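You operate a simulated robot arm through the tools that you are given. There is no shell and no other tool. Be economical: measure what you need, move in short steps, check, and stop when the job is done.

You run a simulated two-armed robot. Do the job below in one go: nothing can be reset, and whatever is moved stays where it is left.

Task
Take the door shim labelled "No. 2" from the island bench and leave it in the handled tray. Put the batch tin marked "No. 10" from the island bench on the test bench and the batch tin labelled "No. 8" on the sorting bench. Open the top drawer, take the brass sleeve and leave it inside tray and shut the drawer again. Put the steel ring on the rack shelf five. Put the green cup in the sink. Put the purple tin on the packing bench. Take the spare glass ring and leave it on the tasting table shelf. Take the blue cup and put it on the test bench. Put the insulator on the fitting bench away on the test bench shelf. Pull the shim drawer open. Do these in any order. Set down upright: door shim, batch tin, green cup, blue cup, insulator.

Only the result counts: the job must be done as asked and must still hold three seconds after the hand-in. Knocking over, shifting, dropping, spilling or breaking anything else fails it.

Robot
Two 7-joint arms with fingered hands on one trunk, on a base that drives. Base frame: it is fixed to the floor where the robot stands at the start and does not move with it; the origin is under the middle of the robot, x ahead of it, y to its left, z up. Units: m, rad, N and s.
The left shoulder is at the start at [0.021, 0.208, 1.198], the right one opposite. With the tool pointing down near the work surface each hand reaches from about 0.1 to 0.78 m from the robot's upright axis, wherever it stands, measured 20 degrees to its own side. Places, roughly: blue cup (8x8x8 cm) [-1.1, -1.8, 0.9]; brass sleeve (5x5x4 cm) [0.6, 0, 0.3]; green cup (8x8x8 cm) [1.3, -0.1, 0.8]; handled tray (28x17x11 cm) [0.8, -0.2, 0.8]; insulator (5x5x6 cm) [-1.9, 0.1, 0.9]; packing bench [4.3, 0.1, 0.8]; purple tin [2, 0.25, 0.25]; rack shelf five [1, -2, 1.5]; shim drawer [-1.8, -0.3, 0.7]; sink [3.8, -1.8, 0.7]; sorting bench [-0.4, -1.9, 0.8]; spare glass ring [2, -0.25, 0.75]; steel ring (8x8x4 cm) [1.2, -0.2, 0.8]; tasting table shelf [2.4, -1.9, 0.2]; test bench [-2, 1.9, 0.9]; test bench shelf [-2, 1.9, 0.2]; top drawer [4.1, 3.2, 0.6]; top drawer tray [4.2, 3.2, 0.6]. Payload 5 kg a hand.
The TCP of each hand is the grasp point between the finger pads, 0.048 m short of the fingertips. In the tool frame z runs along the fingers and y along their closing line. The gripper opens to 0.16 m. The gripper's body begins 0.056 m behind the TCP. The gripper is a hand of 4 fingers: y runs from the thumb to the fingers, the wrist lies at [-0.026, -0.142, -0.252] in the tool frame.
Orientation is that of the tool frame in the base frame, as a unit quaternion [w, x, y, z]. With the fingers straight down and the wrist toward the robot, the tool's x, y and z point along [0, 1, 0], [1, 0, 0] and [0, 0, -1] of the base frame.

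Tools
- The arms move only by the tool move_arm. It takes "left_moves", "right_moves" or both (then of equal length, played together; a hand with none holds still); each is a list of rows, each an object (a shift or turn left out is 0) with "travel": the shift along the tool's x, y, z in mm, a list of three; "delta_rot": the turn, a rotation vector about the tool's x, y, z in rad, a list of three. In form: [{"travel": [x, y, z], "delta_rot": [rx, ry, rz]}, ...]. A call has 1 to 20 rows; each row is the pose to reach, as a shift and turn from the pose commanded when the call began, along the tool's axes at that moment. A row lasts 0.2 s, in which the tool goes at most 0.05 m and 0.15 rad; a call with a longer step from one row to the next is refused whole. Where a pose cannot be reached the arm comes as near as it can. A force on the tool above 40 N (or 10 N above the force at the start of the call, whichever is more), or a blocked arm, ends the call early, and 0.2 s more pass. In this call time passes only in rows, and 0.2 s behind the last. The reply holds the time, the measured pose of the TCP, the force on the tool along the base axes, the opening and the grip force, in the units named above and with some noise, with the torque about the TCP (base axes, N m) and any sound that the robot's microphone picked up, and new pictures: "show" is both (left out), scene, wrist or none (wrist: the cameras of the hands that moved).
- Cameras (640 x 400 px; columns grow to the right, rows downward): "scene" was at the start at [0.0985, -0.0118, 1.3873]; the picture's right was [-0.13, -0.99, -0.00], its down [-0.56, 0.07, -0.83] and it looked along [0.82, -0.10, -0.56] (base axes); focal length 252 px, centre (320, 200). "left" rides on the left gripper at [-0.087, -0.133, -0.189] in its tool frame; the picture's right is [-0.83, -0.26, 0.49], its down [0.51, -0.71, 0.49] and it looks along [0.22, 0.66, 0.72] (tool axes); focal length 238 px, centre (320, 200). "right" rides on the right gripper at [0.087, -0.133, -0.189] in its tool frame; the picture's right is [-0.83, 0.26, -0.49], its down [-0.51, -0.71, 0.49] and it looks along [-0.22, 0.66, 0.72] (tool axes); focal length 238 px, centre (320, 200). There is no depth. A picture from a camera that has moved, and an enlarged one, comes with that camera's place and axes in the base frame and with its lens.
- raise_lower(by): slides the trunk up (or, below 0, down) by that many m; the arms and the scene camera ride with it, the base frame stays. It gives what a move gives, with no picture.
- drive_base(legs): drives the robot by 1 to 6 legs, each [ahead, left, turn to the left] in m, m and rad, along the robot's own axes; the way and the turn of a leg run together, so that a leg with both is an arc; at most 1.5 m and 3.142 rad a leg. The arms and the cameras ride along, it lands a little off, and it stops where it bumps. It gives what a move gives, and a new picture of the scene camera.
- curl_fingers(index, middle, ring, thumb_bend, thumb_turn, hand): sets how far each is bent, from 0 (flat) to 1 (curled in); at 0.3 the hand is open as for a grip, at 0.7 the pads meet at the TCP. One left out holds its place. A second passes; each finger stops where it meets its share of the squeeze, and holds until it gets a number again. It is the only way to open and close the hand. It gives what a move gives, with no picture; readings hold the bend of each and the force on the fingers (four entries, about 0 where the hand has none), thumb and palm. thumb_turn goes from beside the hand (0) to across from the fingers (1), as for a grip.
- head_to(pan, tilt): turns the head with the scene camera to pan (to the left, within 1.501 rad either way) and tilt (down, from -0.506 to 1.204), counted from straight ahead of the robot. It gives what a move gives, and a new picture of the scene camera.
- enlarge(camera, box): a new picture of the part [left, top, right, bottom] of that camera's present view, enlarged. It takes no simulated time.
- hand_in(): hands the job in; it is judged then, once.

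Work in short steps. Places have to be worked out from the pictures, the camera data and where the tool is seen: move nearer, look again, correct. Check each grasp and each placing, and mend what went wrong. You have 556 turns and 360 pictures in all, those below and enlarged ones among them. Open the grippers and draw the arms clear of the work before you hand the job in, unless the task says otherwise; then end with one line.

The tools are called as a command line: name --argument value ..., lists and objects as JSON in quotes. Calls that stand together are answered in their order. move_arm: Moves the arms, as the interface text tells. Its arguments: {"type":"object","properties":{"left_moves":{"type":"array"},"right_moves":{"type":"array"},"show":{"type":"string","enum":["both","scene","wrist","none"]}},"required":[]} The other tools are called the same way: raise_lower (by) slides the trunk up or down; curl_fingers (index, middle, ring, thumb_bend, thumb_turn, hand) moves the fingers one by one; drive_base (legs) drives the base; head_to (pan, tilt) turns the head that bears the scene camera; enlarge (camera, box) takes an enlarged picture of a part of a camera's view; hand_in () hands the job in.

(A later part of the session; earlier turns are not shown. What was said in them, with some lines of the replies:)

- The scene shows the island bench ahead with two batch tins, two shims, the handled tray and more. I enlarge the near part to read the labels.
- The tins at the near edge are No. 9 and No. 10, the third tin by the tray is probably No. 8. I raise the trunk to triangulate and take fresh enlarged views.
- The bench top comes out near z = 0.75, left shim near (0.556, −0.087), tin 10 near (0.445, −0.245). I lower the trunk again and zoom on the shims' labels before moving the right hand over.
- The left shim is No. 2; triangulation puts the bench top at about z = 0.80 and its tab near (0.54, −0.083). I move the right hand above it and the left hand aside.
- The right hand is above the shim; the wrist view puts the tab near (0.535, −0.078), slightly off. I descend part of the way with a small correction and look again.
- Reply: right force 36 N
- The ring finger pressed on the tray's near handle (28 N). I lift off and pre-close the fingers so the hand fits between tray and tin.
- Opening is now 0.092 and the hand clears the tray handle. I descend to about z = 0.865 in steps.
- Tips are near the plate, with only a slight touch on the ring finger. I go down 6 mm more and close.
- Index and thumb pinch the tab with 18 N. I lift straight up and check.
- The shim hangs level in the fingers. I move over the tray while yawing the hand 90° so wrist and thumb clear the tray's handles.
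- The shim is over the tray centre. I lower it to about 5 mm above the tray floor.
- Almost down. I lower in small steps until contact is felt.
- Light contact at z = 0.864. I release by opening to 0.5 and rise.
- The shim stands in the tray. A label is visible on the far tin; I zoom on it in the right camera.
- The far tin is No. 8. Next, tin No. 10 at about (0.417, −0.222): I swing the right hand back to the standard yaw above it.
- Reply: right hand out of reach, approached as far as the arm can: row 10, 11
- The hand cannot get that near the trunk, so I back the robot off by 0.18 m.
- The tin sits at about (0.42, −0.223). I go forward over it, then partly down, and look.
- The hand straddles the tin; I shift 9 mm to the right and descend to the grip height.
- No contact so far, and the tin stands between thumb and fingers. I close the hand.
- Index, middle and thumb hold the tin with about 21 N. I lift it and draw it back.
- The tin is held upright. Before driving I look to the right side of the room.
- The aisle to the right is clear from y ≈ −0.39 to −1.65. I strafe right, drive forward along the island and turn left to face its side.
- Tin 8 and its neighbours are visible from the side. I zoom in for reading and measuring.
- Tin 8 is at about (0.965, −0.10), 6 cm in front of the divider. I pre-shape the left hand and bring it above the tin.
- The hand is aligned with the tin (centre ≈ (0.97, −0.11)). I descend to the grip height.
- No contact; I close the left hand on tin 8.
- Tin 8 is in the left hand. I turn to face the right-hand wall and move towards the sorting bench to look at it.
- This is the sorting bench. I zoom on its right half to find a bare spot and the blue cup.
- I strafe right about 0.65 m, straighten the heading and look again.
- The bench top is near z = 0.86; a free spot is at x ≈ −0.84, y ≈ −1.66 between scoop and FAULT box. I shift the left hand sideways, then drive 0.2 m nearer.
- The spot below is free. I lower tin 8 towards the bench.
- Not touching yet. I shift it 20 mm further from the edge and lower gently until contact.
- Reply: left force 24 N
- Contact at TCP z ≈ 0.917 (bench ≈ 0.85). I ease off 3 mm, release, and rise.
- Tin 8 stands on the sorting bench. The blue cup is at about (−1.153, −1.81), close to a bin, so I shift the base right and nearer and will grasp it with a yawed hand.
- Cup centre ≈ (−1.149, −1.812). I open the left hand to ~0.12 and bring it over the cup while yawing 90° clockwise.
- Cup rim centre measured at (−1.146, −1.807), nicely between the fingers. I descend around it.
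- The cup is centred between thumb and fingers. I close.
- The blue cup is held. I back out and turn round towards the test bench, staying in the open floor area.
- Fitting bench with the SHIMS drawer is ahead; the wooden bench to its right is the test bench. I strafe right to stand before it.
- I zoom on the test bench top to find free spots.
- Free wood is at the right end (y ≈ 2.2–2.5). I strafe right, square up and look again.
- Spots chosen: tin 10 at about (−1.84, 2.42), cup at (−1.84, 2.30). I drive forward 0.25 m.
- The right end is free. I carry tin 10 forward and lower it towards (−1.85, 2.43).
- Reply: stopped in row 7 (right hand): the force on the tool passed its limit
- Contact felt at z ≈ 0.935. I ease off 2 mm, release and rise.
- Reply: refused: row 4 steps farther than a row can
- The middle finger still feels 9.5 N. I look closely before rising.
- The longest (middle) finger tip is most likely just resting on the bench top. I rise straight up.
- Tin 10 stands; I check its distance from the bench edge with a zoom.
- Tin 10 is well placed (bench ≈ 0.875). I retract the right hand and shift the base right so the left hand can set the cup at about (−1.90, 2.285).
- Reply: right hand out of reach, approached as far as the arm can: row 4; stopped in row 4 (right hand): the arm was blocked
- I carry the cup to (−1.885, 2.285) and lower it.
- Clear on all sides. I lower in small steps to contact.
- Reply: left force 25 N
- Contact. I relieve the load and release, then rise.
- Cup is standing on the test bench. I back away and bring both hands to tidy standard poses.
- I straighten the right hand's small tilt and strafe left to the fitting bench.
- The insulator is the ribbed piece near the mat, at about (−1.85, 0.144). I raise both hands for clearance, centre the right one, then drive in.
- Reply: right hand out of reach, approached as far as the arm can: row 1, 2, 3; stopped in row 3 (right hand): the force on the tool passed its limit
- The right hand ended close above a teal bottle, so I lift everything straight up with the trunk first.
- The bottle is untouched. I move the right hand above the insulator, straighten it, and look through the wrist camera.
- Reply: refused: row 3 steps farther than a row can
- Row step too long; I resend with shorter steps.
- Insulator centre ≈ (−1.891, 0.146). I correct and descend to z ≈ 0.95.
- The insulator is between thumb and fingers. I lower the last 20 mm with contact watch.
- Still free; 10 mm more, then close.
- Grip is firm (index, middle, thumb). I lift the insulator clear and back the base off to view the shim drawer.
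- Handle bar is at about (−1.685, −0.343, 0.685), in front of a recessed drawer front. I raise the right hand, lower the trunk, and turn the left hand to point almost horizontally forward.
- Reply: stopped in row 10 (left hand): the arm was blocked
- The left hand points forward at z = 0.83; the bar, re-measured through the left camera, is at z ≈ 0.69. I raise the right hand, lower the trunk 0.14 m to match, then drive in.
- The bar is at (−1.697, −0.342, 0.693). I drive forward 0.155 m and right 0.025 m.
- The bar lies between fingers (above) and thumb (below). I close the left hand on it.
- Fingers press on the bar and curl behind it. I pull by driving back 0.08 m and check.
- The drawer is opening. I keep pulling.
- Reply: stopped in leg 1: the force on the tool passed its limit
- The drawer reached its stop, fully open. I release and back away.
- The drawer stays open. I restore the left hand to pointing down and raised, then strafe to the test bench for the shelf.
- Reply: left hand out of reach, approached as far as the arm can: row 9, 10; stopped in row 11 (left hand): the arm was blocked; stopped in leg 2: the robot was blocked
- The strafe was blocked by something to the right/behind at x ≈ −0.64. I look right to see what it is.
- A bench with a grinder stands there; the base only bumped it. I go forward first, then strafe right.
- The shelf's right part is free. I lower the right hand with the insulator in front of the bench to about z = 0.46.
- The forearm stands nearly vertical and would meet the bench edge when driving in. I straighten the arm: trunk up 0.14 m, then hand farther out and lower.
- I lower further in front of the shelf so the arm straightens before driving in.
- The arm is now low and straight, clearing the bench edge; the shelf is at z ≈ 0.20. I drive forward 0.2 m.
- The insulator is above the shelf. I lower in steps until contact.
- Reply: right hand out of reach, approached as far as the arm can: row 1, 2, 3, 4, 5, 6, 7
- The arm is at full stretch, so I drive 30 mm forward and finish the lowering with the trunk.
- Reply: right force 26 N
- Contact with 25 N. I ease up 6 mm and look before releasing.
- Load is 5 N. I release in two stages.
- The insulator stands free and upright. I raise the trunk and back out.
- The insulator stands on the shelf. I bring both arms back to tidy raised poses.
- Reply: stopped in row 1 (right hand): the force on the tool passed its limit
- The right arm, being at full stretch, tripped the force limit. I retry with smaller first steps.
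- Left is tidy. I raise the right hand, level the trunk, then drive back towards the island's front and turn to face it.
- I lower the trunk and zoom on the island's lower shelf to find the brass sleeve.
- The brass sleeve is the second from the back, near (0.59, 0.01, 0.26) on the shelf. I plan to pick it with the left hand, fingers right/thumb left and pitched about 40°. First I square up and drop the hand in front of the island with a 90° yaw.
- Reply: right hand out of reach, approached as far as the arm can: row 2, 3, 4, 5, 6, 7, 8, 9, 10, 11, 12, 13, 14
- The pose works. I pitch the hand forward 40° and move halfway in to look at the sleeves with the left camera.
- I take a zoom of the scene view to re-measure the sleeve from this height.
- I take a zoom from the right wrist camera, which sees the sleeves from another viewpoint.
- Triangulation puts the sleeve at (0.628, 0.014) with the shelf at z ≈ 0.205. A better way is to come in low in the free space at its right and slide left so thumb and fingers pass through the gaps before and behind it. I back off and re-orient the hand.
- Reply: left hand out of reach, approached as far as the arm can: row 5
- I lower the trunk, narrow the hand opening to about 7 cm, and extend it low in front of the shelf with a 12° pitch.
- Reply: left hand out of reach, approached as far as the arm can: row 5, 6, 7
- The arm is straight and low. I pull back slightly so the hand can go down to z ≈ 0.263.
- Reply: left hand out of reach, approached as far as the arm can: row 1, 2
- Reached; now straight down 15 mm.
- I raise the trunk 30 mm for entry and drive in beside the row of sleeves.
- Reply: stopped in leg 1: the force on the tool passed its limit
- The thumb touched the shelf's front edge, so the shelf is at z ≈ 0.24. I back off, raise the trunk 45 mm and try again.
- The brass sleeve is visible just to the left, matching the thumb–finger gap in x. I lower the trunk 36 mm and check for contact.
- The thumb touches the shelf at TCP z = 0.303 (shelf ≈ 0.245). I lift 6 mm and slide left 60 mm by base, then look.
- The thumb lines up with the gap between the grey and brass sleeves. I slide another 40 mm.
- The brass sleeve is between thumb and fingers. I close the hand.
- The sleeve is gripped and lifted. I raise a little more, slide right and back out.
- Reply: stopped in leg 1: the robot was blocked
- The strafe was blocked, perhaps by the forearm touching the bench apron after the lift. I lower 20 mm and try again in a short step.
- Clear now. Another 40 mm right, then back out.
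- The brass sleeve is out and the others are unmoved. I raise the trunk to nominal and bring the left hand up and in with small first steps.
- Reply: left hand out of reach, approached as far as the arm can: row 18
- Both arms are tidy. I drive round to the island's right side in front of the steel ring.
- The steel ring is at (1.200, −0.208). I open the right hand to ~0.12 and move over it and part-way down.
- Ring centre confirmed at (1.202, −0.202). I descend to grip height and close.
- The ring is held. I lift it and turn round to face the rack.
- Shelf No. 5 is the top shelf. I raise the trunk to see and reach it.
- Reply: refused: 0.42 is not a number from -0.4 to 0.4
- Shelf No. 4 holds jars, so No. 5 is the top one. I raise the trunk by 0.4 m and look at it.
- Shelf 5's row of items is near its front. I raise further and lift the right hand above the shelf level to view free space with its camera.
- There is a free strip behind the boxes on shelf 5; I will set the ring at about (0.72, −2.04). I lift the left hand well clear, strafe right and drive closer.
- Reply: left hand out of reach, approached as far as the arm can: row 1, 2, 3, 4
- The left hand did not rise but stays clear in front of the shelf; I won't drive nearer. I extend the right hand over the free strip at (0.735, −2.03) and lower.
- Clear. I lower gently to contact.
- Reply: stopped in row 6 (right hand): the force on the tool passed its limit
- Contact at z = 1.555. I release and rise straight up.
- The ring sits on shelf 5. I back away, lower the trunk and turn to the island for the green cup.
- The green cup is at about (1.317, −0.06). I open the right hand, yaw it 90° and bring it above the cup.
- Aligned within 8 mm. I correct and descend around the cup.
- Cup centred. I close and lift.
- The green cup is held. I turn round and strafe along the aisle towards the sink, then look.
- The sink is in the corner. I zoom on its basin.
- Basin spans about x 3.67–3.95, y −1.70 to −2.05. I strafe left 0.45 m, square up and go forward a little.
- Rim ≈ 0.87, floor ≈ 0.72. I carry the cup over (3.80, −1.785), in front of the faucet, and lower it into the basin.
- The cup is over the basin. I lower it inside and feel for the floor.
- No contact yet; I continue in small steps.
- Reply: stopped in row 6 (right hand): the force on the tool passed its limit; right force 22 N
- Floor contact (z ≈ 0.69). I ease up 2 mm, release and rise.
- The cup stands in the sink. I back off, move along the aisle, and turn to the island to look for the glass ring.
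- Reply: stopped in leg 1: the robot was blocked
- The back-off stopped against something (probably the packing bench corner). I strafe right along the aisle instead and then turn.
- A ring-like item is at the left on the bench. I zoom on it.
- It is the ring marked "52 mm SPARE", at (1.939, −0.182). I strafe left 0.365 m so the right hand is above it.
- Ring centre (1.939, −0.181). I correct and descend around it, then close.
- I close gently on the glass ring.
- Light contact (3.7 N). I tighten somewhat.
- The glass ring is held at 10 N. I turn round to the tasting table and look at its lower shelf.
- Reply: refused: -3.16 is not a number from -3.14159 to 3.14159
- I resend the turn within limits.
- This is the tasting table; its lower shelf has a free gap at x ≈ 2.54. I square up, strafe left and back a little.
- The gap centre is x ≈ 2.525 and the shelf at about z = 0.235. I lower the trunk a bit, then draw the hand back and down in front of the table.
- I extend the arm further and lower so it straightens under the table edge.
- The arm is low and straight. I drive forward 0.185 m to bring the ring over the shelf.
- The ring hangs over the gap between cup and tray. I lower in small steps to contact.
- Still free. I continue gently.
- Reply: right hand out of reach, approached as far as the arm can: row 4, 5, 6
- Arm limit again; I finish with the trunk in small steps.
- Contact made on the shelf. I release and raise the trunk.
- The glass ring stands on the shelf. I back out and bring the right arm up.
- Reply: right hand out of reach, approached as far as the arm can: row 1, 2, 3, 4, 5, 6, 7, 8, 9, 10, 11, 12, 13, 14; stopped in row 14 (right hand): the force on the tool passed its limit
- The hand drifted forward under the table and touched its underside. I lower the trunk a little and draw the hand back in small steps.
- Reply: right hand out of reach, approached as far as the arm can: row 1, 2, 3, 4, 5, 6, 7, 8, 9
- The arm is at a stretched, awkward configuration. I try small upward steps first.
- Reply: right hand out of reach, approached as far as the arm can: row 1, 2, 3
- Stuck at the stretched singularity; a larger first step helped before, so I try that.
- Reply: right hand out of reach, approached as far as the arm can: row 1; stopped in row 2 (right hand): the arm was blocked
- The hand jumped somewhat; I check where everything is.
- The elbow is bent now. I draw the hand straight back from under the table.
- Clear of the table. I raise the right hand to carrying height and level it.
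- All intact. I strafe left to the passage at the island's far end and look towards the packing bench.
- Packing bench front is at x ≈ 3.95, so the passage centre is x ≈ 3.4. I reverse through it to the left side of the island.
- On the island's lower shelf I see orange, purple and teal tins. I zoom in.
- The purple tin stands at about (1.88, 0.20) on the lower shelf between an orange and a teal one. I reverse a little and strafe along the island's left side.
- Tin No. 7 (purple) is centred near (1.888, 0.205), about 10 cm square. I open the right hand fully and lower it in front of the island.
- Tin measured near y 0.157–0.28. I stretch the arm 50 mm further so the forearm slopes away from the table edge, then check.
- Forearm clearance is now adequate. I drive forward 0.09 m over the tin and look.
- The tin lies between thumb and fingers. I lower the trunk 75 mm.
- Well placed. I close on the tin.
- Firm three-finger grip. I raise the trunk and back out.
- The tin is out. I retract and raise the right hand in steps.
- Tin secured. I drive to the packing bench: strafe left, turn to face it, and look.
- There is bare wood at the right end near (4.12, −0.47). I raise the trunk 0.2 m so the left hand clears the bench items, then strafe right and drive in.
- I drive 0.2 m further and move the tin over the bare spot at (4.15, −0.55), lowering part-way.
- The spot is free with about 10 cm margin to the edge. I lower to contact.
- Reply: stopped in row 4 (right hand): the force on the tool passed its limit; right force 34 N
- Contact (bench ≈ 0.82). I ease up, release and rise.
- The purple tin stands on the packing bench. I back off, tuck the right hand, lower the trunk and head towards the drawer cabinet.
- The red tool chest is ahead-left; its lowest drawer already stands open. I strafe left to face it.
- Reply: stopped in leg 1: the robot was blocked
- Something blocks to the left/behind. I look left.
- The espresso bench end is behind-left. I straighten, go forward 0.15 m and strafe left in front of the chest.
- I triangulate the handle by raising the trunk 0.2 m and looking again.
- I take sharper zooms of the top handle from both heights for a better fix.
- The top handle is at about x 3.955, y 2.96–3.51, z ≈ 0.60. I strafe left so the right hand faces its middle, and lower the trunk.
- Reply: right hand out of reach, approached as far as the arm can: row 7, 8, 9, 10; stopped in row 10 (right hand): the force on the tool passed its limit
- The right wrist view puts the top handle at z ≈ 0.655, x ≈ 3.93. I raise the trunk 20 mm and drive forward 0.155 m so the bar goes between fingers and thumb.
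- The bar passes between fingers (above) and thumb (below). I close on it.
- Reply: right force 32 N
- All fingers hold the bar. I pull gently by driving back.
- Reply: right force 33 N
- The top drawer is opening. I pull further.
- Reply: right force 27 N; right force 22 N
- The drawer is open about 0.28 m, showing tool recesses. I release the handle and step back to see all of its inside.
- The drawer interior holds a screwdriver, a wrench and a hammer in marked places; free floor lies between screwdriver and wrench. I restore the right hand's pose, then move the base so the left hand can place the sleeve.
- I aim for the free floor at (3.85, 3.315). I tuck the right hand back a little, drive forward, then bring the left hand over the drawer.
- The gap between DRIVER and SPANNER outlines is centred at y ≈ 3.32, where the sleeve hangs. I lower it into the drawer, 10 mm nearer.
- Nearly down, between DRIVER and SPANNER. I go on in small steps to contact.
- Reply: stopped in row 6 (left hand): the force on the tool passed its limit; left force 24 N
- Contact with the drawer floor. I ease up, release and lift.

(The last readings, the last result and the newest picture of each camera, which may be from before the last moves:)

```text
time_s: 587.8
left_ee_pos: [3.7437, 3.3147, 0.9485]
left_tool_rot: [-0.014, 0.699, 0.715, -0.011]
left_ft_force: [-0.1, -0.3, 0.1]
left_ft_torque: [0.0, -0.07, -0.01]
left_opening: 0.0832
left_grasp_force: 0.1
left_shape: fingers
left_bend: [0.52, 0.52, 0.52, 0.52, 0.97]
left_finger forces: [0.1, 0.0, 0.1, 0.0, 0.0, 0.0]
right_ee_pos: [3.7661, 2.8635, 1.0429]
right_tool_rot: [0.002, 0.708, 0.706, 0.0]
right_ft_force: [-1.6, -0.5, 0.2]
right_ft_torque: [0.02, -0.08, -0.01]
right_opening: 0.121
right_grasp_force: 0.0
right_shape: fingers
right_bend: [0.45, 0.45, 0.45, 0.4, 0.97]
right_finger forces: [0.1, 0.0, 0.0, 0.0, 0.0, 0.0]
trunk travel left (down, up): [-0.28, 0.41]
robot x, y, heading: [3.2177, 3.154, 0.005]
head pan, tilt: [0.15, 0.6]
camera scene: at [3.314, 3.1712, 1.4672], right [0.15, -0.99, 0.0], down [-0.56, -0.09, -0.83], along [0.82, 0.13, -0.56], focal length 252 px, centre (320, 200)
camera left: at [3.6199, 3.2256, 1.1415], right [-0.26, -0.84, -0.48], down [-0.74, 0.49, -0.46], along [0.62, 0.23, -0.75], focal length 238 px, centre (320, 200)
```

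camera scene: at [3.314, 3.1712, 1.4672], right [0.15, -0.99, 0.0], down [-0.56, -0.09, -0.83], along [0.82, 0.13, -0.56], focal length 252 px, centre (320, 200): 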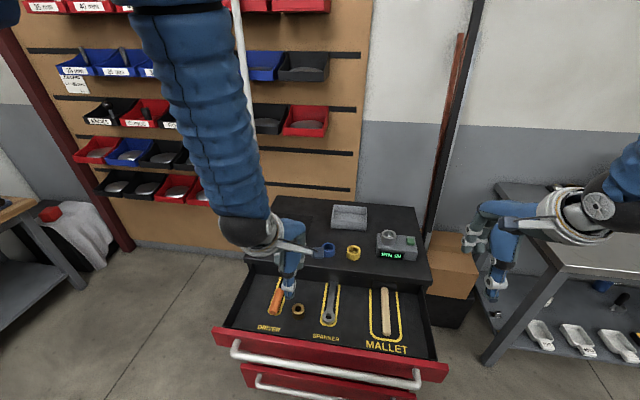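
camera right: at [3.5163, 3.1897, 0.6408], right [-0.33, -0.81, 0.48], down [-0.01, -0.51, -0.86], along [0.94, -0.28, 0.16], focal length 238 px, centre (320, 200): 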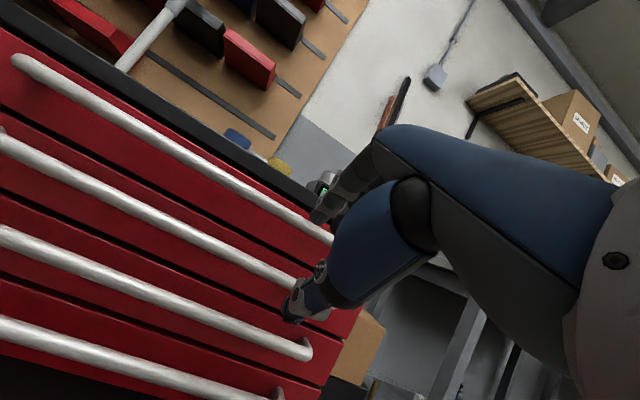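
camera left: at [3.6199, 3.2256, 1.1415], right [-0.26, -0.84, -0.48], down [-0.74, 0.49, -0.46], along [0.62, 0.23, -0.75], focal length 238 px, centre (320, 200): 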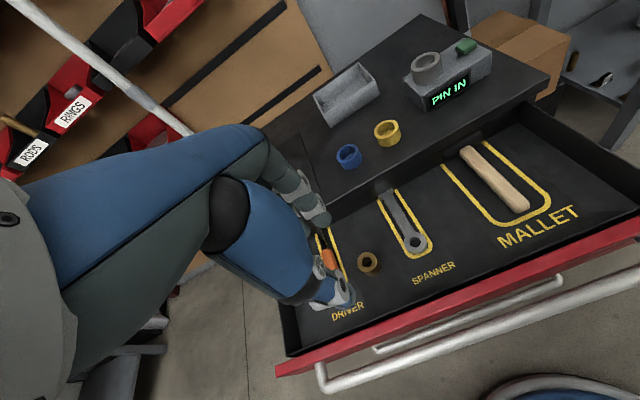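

The brass sleeve lies in the drawer. To shut it I back off, make a fist with the left hand and lower it in front of the handle.

drive_base --legs '[[-0.32, 0, 0]]'

curl_fingers --hand "left" --index 0.72 --middle 0.72 --ring 0.72 --thumb_bend 0.7

move_arm --left_moves '[{"travel": [-20, 20, 40]}, {"travel": [-40, 40, 80]}, {"travel": [-60, 50, 120]}, {"travel": [-70, 50, 165]}, {"travel": [-70, 50, 210]}, {"travel": [-70, 50, 250]}]'

```text
time_s: 589.9
left_ee_pos: [3.4269, 3.3115, 0.9494]
left_tool_rot: [-0.015, 0.703, 0.711, -0.011]
left_ft_force: [-0.9, -0.8, 0.6]
left_ft_torque: [-0.01, -0.07, 0.02]
left_opening: 0.0833
left_grasp_force: 0.0
left_shape: fingers
left_bend: [0.52, 0.52, 0.52, 0.52, 0.97]
left_finger forces: [0.0, 0.0, 0.1, 0.1, 0.1, 0.0]
right_ee_pos: [3.4435, 2.8584, 1.0418]
right_tool_rot: [0.002, 0.712, 0.702, 0.001]
right_ft_force: [-1.3, -0.7, 0.4]
right_ft_torque: [0.0, -0.09, -0.01]
right_opening: 0.1212
right_grasp_force: 0.0
right_shape: fingers
right_bend: [0.45, 0.45, 0.45, 0.4, 0.97]
right_finger forces: [0.0, 0.0, 0.0, 0.0, 0.0, 0.1]
trunk travel left (down, up): [-0.28, 0.41]
robot x, y, heading: [2.8968, 3.1578, -0.002]
head pan, tilt: [0.15, 0.6]
camera scene: at [2.9951, 3.1705, 1.4672], right [0.14, -0.99, 0.0], down [-0.56, -0.08, -0.83], along [0.82, 0.12, -0.56], focal length 252 px, centre (320, 200)
```

scene: 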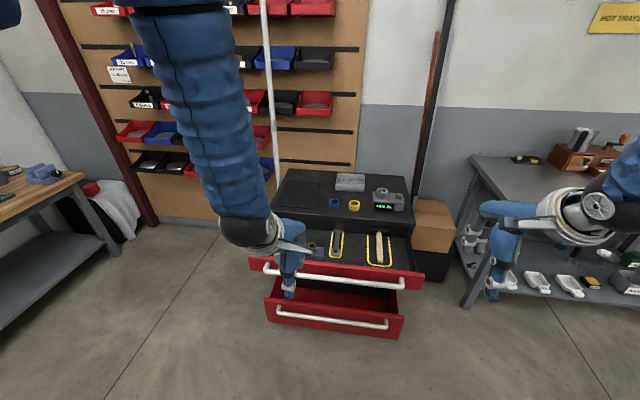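

```text
time_s: 590.9
left_ee_pos: [3.4266, 3.3112, 0.9487]
left_tool_rot: [-0.015, 0.703, 0.711, -0.013]
left_ft_force: [0.3, -0.8, 0.2]
left_ft_torque: [0.04, -0.02, -0.01]
left_opening: 0.0082
left_grasp_force: 0.2
left_shape: fingers
left_bend: [0.72, 0.72, 0.72, 0.7, 0.97]
left_finger forces: [0.0, 0.0, 0.0, 0.1, 0.0, 0.0]
right_ee_pos: [3.4451, 2.8582, 1.0426]
right_tool_rot: [0.002, 0.713, 0.701, 0.0]
right_ft_force: [-0.7, 0.1, 0.2]
right_ft_torque: [0.03, -0.01, -0.01]
right_opening: 0.121
right_grasp_force: 0.1
right_shape: fingers
right_bend: [0.45, 0.45, 0.45, 0.4, 0.97]
right_finger forces: [0.0, 0.1, 0.0, 0.0, 0.0, 0.1]
trunk travel left (down, up): [-0.28, 0.41]
robot x, y, heading: [2.8969, 3.1585, -0.003]
head pan, tilt: [0.15, 0.6]
```

```text
time_s: 592.3
left_ee_pos: [3.4678, 3.2419, 0.6971]
left_tool_rot: [-0.013, 0.703, 0.711, -0.012]
left_ft_force: [2.0, 0.4, 1.9]
left_ft_torque: [-0.06, 0.19, -0.06]
left_opening: 0.0086
left_grasp_force: 0.1
left_shape: fingers
left_bend: [0.72, 0.72, 0.72, 0.7, 0.97]
left_finger forces: [0.0, 0.0, 0.1, 0.1, 0.0, 0.1]
right_ee_pos: [3.4441, 2.8576, 1.0424]
right_tool_rot: [0.0, 0.712, 0.702, -0.001]
right_ft_force: [1.4, 1.0, 0.5]
right_ft_torque: [-0.01, 0.02, -0.01]
right_opening: 0.1211
right_grasp_force: 0.2
right_shape: fingers
right_bend: [0.45, 0.45, 0.45, 0.4, 0.97]
right_finger forces: [0.0, 0.0, 0.0, 0.0, 0.0, 0.0]
trunk travel left (down, up): [-0.28, 0.41]
robot x, y, heading: [2.9021, 3.1575, -0.005]
head pan, tilt: [0.15, 0.6]
camera scene: at [2.9971, 3.1706, 1.467], right [0.14, -0.99, 0.0], down [-0.56, -0.08, -0.82], along [0.82, 0.12, -0.57], focal length 252 px, centre (320, 200)
camera left: at [3.343, 3.1526, 0.8898], right [-0.27, -0.84, -0.48], down [-0.73, 0.5, -0.46], along [0.63, 0.23, -0.75], focal length 238 px, centre (320, 200)
```

scene: 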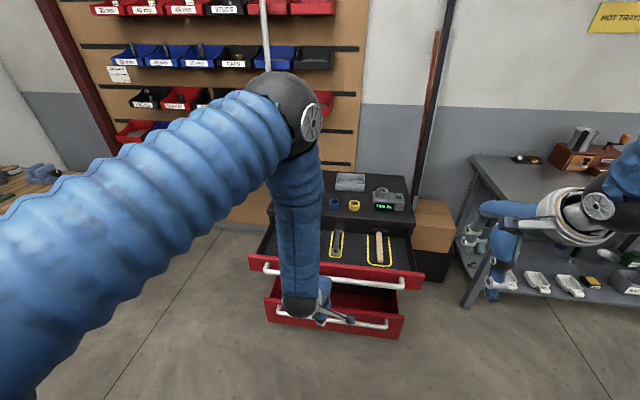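
left: 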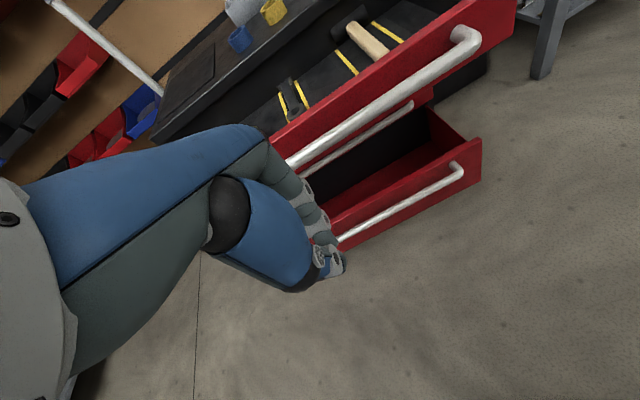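

The knuckles would lead into the chest top, so I pitch the hand forward about 57° to push with the fingertips.

move_arm --left_moves '[{"travel": [0, 0, 2], "delta_rot": [-0.14, 0, 0]}, {"travel": [0, 0, 4], "delta_rot": [-0.28, 0, 0]}, {"travel": [0, 0, 6], "delta_rot": [-0.42, 0, 0]}, {"travel": [0, 0, 8], "delta_rot": [-0.56, 0, 0]}, {"travel": [0, 0, 10], "delta_rot": [-0.7, 0, 0]}, {"travel": [0, 0, 12], "delta_rot": [-0.84, 0, 0]}, {"travel": [0, 0, 14], "delta_rot": [-0.95, 0, 0]}]'

```text
time_s: 593.9
left_ee_pos: [3.4691, 3.2414, 0.683]
left_tool_rot: [0.309, 0.631, 0.638, 0.316]
left_ft_force: [0.2, 0.2, -0.2]
left_ft_torque: [0.01, 0.07, 0.0]
left_opening: 0.0082
left_grasp_force: 0.0
left_shape: fingers
left_bend: [0.72, 0.72, 0.72, 0.69, 0.97]
left_finger forces: [0.0, 0.0, 0.0, 0.0, 0.1, 0.0]
right_ee_pos: [3.4444, 2.8589, 1.0422]
right_tool_rot: [0.001, 0.712, 0.703, 0.0]
right_ft_force: [-0.3, 1.1, -0.4]
right_ft_torque: [-0.02, -0.04, -0.05]
right_opening: 0.121
right_grasp_force: 0.1
right_shape: fingers
right_bend: [0.45, 0.45, 0.45, 0.4, 0.97]
right_finger forces: [0.0, 0.0, 0.0, 0.1, 0.0, 0.0]
trunk travel left (down, up): [-0.28, 0.41]
robot x, y, heading: [2.9015, 3.1571, -0.001]
head pan, tilt: [0.15, 0.6]
camera scene: at [2.9964, 3.1706, 1.4671], right [0.14, -0.99, 0.0], down [-0.56, -0.08, -0.82], along [0.82, 0.12, -0.57], focal length 252 px, centre (320, 200)
camera left: at [3.2388, 3.1531, 0.6912], right [0.24, -0.83, -0.51], down [-0.05, 0.51, -0.86], along [0.97, 0.23, 0.08], focal length 238 px, centre (320, 200)
```

scene: 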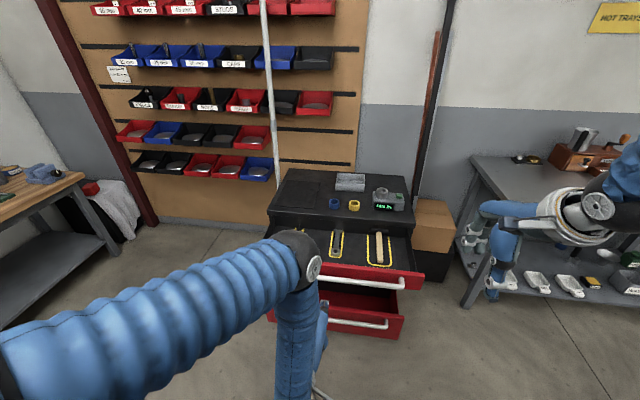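
left: 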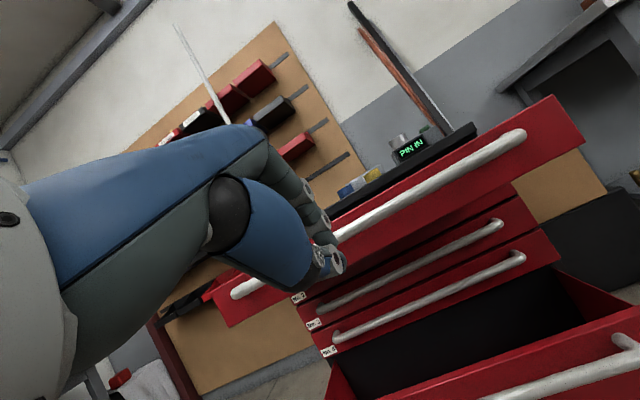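

The fist aims at the handle bar. I drive forward to push the drawer shut.

drive_base --legs '[[0.16, 0, 0]]'

enlarge --camera "left" --box '[160, 80, 560, 340]'

```text
time_s: 595.3
left_ee_pos: [3.6282, 3.2417, 0.6816]
left_tool_rot: [0.308, 0.632, 0.638, 0.314]
left_ft_force: [0.8, -0.1, -0.9]
left_ft_torque: [0.0, -0.06, -0.04]
left_opening: 0.008
left_grasp_force: 0.0
left_shape: fingers
left_bend: [0.72, 0.72, 0.72, 0.69, 0.97]
left_finger forces: [0.0, 0.1, 0.0, 0.1, 0.0, 0.1]
right_ee_pos: [3.6064, 2.8576, 1.0405]
right_tool_rot: [0.0, 0.712, 0.702, -0.001]
right_ft_force: [2.0, 0.2, -1.0]
right_ft_torque: [0.02, 0.2, 0.06]
right_opening: 0.121
right_grasp_force: 0.0
right_shape: fingers
right_bend: [0.45, 0.45, 0.45, 0.4, 0.97]
right_finger forces: [0.1, 0.0, 0.0, 0.0, 0.0, 0.0]
trunk travel left (down, up): [-0.28, 0.41]
robot x, y, heading: [3.0602, 3.1581, -0.004]
head pan, tilt: [0.15, 0.6]
camera scene: at [3.1578, 3.1695, 1.4669], right [0.14, -0.99, 0.0], down [-0.56, -0.08, -0.82], along [0.82, 0.12, -0.57], focal length 252 px, centre (320, 200)
```

scene: 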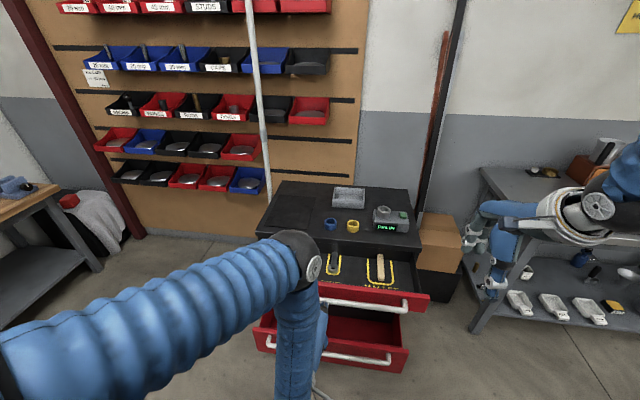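

```text
1.54 times, centred on (360, 210) of left
camera zoom: at [3.3987, 3.1521, 0.6907], right [0.24, -0.83, -0.51], down [-0.05, 0.51, -0.86], along [0.97, 0.23, 0.08], focal length 367 px, centre (258, 185)
```

zoom: 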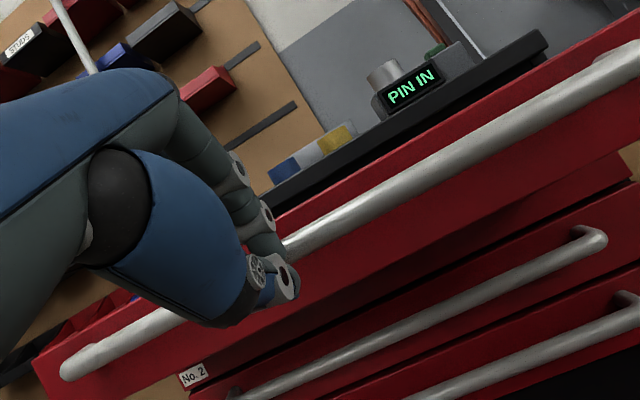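

Aimed well; I continue pushing.

drive_base --legs '[[0.1, 0, 0]]'

drive_base --legs '[[0.1, 0, 0]]'

enlarge --camera "left" --box '[160, 80, 560, 340]'

```text
time_s: 596.5
left_ee_pos: [3.7288, 3.2394, 0.6813]
left_tool_rot: [0.309, 0.633, 0.637, 0.314]
left_ft_force: [0.5, -0.1, -0.5]
left_ft_torque: [0.01, -0.01, -0.01]
left_opening: 0.0081
left_grasp_force: 0.0
left_shape: fingers
left_bend: [0.72, 0.72, 0.72, 0.69, 0.97]
left_finger forces: [0.0, 0.0, 0.1, 0.0, 0.0, 0.0]
right_ee_pos: [3.7057, 2.8556, 1.041]
right_tool_rot: [0.001, 0.713, 0.701, 0.0]
right_ft_force: [1.1, -1.4, -0.8]
right_ft_torque: [0.01, 0.14, 0.03]
right_opening: 0.1213
right_grasp_force: 0.0
right_shape: fingers
right_bend: [0.45, 0.45, 0.45, 0.4, 0.97]
right_finger forces: [0.0, 0.0, 0.0, 0.0, 0.0, 0.1]
trunk travel left (down, up): [-0.28, 0.41]
robot x, y, heading: [3.1527, 3.1546, -0.013]
head pan, tilt: [0.15, 0.6]
camera scene: at [3.2573, 3.1688, 1.4669], right [0.14, -0.99, 0.0], down [-0.56, -0.08, -0.82], along [0.82, 0.12, -0.57], focal length 252 px, centre (320, 200)
```

scene: 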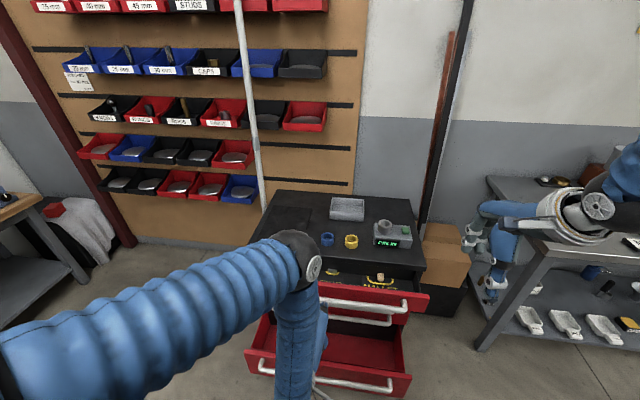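

```text
time_s: 597.6
left_ee_pos: [3.8291, 3.2397, 0.6812]
left_tool_rot: [0.308, 0.632, 0.638, 0.314]
left_ft_force: [-0.1, 0.1, 0.0]
left_ft_torque: [-0.02, -0.03, -0.02]
left_opening: 0.0082
left_grasp_force: 0.0
left_shape: fingers
left_bend: [0.72, 0.72, 0.72, 0.69, 0.97]
left_finger forces: [0.0, 0.1, 0.0, 0.0, 0.0, 0.0]
right_ee_pos: [3.8052, 2.8545, 1.0409]
right_tool_rot: [0.0, 0.713, 0.701, -0.001]
right_ft_force: [0.9, -0.1, -0.9]
right_ft_torque: [0.04, 0.12, 0.03]
right_opening: 0.1212
right_grasp_force: 0.2
right_shape: fingers
right_bend: [0.45, 0.45, 0.45, 0.4, 0.97]
right_finger forces: [0.0, 0.0, 0.0, 0.0, 0.0, 0.0]
trunk travel left (down, up): [-0.28, 0.41]
robot x, y, heading: [3.2602, 3.1553, -0.009]
head pan, tilt: [0.15, 0.6]
camera scene: at [3.3584, 3.168, 1.4669], right [0.14, -0.99, 0.0], down [-0.56, -0.08, -0.82], along [0.82, 0.12, -0.57], focal length 252 px, centre (320, 200)
```

scene: 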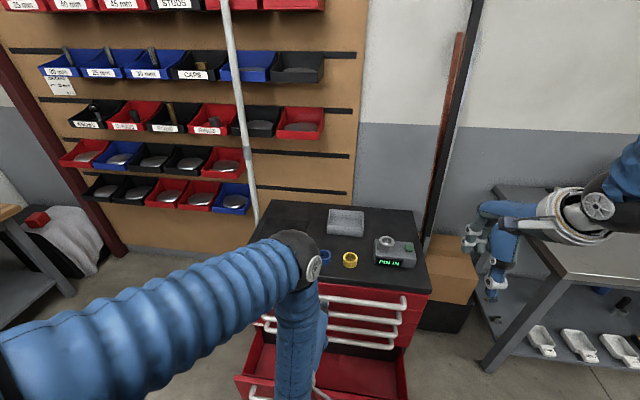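

```text
1.54 times, centred on (360, 210) of left
camera zoom: at [3.5995, 3.1502, 0.6907], right [0.23, -0.83, -0.51], down [-0.05, 0.51, -0.86], along [0.97, 0.23, 0.08], focal length 367 px, centre (258, 185)
```

zoom: 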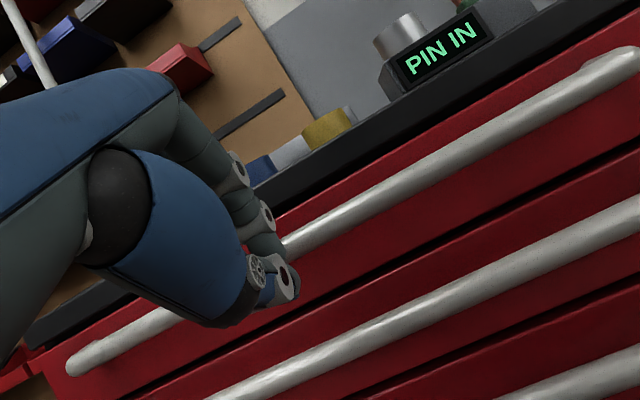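

Almost shut. I push the rest in short steps until it stops.

drive_base --legs '[[0.05, 0, 0]]'

drive_base --legs '[[0.03, 0, 0]]'

enlarge --camera "left" --box '[160, 80, 560, 340]'

```text
time_s: 598.6
left_ee_pos: [3.8654, 3.2385, 0.6831]
left_tool_rot: [0.308, 0.631, 0.638, 0.315]
left_ft_force: [-5.7, -0.4, -0.7]
left_ft_torque: [0.06, 0.14, 0.02]
left_opening: 0.0068
left_grasp_force: 0.1
left_shape: fingers
left_bend: [0.73, 0.72, 0.72, 0.67, 0.97]
left_finger forces: [0.1, 1.3, 0.0, 0.0, 0.0, 0.1]
right_ee_pos: [3.8449, 2.8549, 1.0428]
right_tool_rot: [0.001, 0.712, 0.703, 0.001]
right_ft_force: [-0.5, -0.1, 0.7]
right_ft_torque: [0.0, -0.09, 0.0]
right_opening: 0.1209
right_grasp_force: 0.0
right_shape: fingers
right_bend: [0.45, 0.45, 0.45, 0.4, 0.97]
right_finger forces: [0.0, 0.0, 0.1, 0.0, 0.0, 0.0]
trunk travel left (down, up): [-0.28, 0.41]
robot x, y, heading: [3.2974, 3.1573, -0.013]
head pan, tilt: [0.15, 0.6]
stopped in leg 1: the force on the tool passed its limit (the readings are from after the stop); the commanded pose is now the measured one
camera scene: at [3.3957, 3.1679, 1.4671], right [0.14, -0.99, 0.0], down [-0.56, -0.08, -0.83], along [0.82, 0.12, -0.56], focal length 252 px, centre (320, 200)
```

scene: 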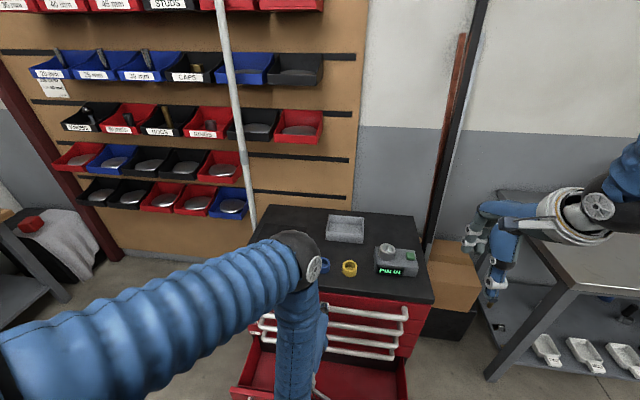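

```text
time_s: 599.4
left_ee_pos: [3.8704, 3.238, 0.6839]
left_tool_rot: [0.31, 0.631, 0.637, 0.315]
left_ft_force: [-18.7, 1.5, 15.9]
left_ft_torque: [0.23, 0.04, 0.09]
left_opening: 0.0068
left_grasp_force: 7.4
left_shape: fingers
left_bend: [0.74, 0.73, 0.72, 0.67, 0.97]
left_finger forces: [0.0, 15.2, 0.1, 0.0, 0.1, 0.0]
right_ee_pos: [3.8531, 2.855, 1.0418]
right_tool_rot: [0.001, 0.712, 0.702, 0.0]
right_ft_force: [0.1, -0.3, 0.8]
right_ft_torque: [-0.02, -0.04, -0.01]
right_opening: 0.1215
right_grasp_force: 0.0
right_shape: fingers
right_bend: [0.45, 0.45, 0.45, 0.4, 0.97]
right_finger forces: [0.0, 0.0, 0.2, 0.1, 0.0, 0.1]
trunk travel left (down, up): [-0.28, 0.41]
robot x, y, heading: [3.3079, 3.1585, -0.002]
head pan, tilt: [0.15, 0.6]
stopped in leg 1: the force on the tool passed its limit (the readings are from after the stop); the commanded pose is now the measured one
camera scene: at [3.4044, 3.1679, 1.4672], right [0.14, -0.99, 0.0], down [-0.56, -0.08, -0.83], along [0.82, 0.12, -0.56], focal length 252 px, centre (320, 200)
```

scene: 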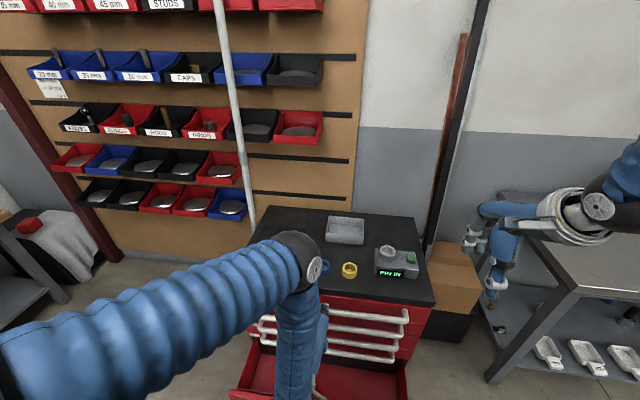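

```text
1.54 times, centred on (360, 210) of left
camera zoom: at [3.6406, 3.149, 0.6926], right [0.24, -0.83, -0.5], down [-0.05, 0.51, -0.86], along [0.97, 0.23, 0.08], focal length 367 px, centre (258, 185)
```

zoom: 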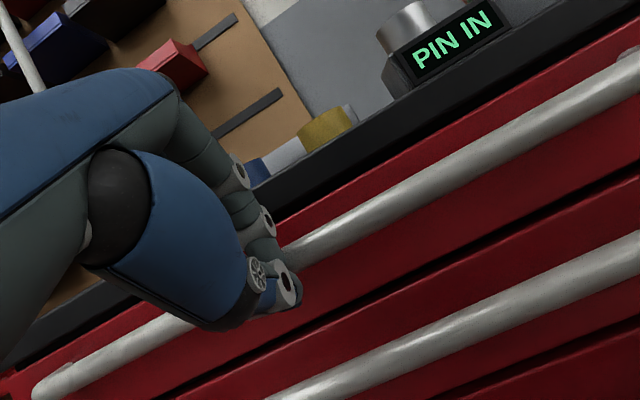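

The push stops with about 20 N: the drawer is shut. I back away and inspect.

drive_base --legs '[[-0.4, 0, 0]]'

enlarge --camera "scene" --box '[240, 140, 460, 330]'

enlarge --camera "left" --box '[160, 60, 640, 380]'

```text
time_s: 601.9
left_ee_pos: [3.4729, 3.2406, 0.6839]
left_tool_rot: [0.309, 0.631, 0.638, 0.315]
left_ft_force: [-0.8, 0.2, 1.0]
left_ft_torque: [0.03, 0.02, 0.0]
left_opening: 0.0082
left_grasp_force: 0.1
left_shape: fingers
left_bend: [0.72, 0.72, 0.72, 0.69, 0.97]
left_finger forces: [0.0, 0.0, 0.1, 0.0, 0.0, 0.1]
right_ee_pos: [3.456, 2.8589, 1.0423]
right_tool_rot: [0.002, 0.71, 0.704, 0.0]
right_ft_force: [0.0, 0.6, 0.2]
right_ft_torque: [-0.03, -0.07, -0.02]
right_opening: 0.121
right_grasp_force: 0.0
right_shape: fingers
right_bend: [0.45, 0.45, 0.45, 0.4, 0.97]
right_finger forces: [0.1, 0.0, 0.0, 0.0, 0.0, 0.0]
trunk travel left (down, up): [-0.28, 0.41]
robot x, y, heading: [2.9141, 3.1547, -0.004]
head pan, tilt: [0.15, 0.6]
camera scene: at [3.0067, 3.1703, 1.4672], right [0.15, -0.99, 0.0], down [-0.56, -0.08, -0.83], along [0.82, 0.12, -0.56], focal length 252 px, centre (320, 200)
```

scene: 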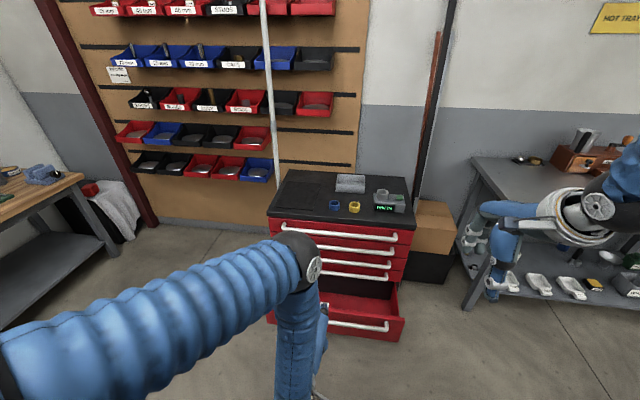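

```text
2.11 times, centred on (350, 235) of scene
camera zoom: at [3.0067, 3.1703, 1.4672], right [0.15, -0.99, 0.0], down [-0.56, -0.08, -0.83], along [0.82, 0.12, -0.56], focal length 532 px, centre (257, 126)
```

zoom: 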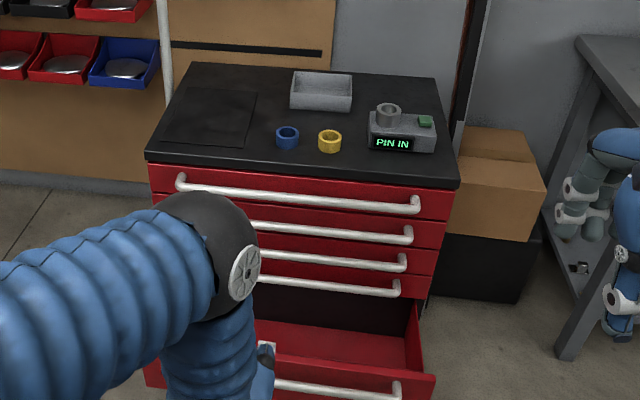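

```text
1.25 times, centred on (400, 220) of left
camera zoom: at [3.2433, 3.1524, 0.6923], right [0.24, -0.83, -0.5], down [-0.05, 0.51, -0.86], along [0.97, 0.23, 0.08], focal length 298 px, centre (220, 175)
```

zoom: 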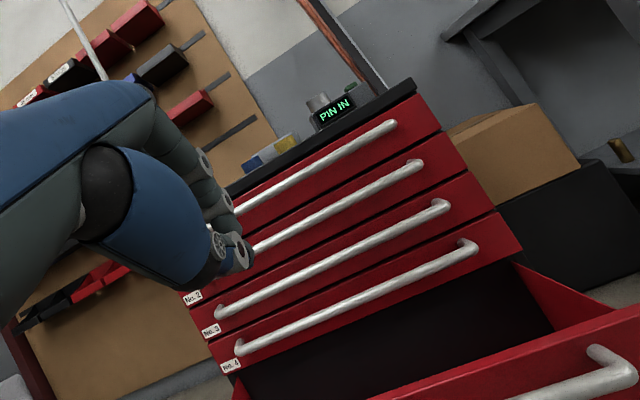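

The top drawer is flush and everything asked is done. I open the left hand, well clear of the chest.

curl_fingers --hand "left" --index 0.3 --middle 0.3 --ring 0.3 --thumb_bend 0.3

curl_fingers --hand "right" --index 0.3 --middle 0.3 --ring 0.3 --thumb_bend 0.3

drive_base --legs '[[-0.15, 0, 0]]'

```text
time_s: 602.9
left_ee_pos: [3.4726, 3.2415, 0.6825]
left_tool_rot: [0.309, 0.631, 0.638, 0.316]
left_ft_force: [0.1, -0.3, 0.0]
left_ft_torque: [0.0, -0.03, 0.0]
left_opening: 0.1696
left_grasp_force: 0.0
left_shape: fingers
left_bend: [0.3, 0.3, 0.3, 0.3, 0.97]
left_finger forces: [0.0, 0.0, 0.0, 0.0, 0.1, 0.0]
right_ee_pos: [3.4579, 2.8589, 1.0417]
right_tool_rot: [0.001, 0.711, 0.703, 0.0]
right_ft_force: [0.1, -0.6, -0.1]
right_ft_torque: [0.02, 0.02, 0.02]
right_opening: 0.1211
right_grasp_force: 0.2
right_shape: fingers
right_bend: [0.45, 0.45, 0.45, 0.4, 0.97]
right_finger forces: [0.0, 0.2, 0.0, 0.1, 0.1, 0.0]
trunk travel left (down, up): [-0.28, 0.41]
robot x, y, heading: [2.9081, 3.158, -0.003]
head pan, tilt: [0.15, 0.6]
```

```text
time_s: 603.9
left_ee_pos: [3.4736, 3.2416, 0.6836]
left_tool_rot: [0.309, 0.631, 0.638, 0.316]
left_ft_force: [-0.2, 0.7, -0.2]
left_ft_torque: [0.0, -0.03, 0.01]
left_opening: 0.1699
left_grasp_force: 0.0
left_shape: fingers
left_bend: [0.3, 0.3, 0.3, 0.3, 0.97]
left_finger forces: [0.0, 0.1, 0.0, 0.0, 0.0, 0.1]
right_ee_pos: [3.4571, 2.8595, 1.041]
right_tool_rot: [0.0, 0.711, 0.703, -0.001]
right_ft_force: [0.3, 0.1, 0.1]
right_ft_torque: [0.0, 0.0, 0.02]
right_opening: 0.1698
right_grasp_force: 0.1
right_shape: fingers
right_bend: [0.3, 0.3, 0.3, 0.3, 0.97]
right_finger forces: [0.0, 0.0, 0.1, 0.1, 0.0, 0.1]
trunk travel left (down, up): [-0.28, 0.41]
robot x, y, heading: [2.9112, 3.1573, -0.004]
head pan, tilt: [0.15, 0.6]
```

```text
time_s: 605.3
left_ee_pos: [3.3213, 3.2407, 0.6846]
left_tool_rot: [0.31, 0.631, 0.637, 0.315]
left_ft_force: [-1.0, -0.2, -0.2]
left_ft_torque: [0.05, -0.02, -0.01]
left_opening: 0.1698
left_grasp_force: 0.0
left_shape: fingers
left_bend: [0.3, 0.3, 0.3, 0.3, 0.97]
left_finger forces: [0.0, 0.1, 0.0, 0.0, 0.0, 0.0]
right_ee_pos: [3.304, 2.8585, 1.042]
right_tool_rot: [0.001, 0.712, 0.703, 0.0]
right_ft_force: [-1.2, -0.3, 0.9]
right_ft_torque: [-0.04, -0.14, -0.04]
right_opening: 0.1697
right_grasp_force: 0.0
right_shape: fingers
right_bend: [0.3, 0.3, 0.3, 0.3, 0.97]
right_finger forces: [0.0, 0.0, 0.0, 0.0, 0.1, 0.0]
trunk travel left (down, up): [-0.28, 0.41]
robot x, y, heading: [2.7562, 3.1572, -0.005]
head pan, tilt: [0.15, 0.6]
camera scene: at [2.8543, 3.1709, 1.4673], right [0.15, -0.99, 0.0], down [-0.56, -0.08, -0.83], along [0.82, 0.12, -0.56], focal length 252 px, centre (320, 200)
```

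scene: 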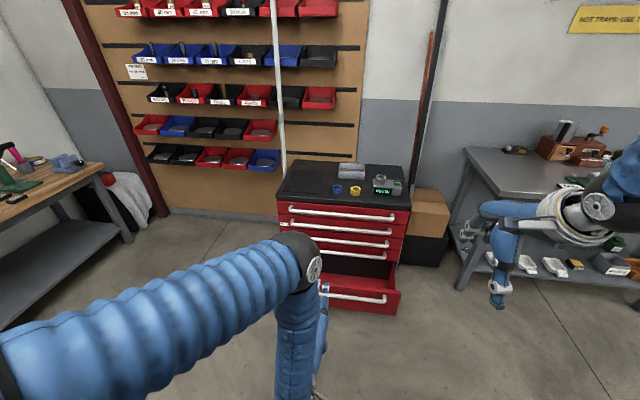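

Both hands are open and clear, and the top drawer remains shut. I hand the job in.

hand_in

```text
The job is handed in.
```

I carried out every item on the list and handed the job in; I don't have the verdict. "Tray" for the brass sleeve I took to mean the inside of the top drawer. The base bumped benches about three times and a fingertip pressed on the handled tray early on, but I saw nothing moved.
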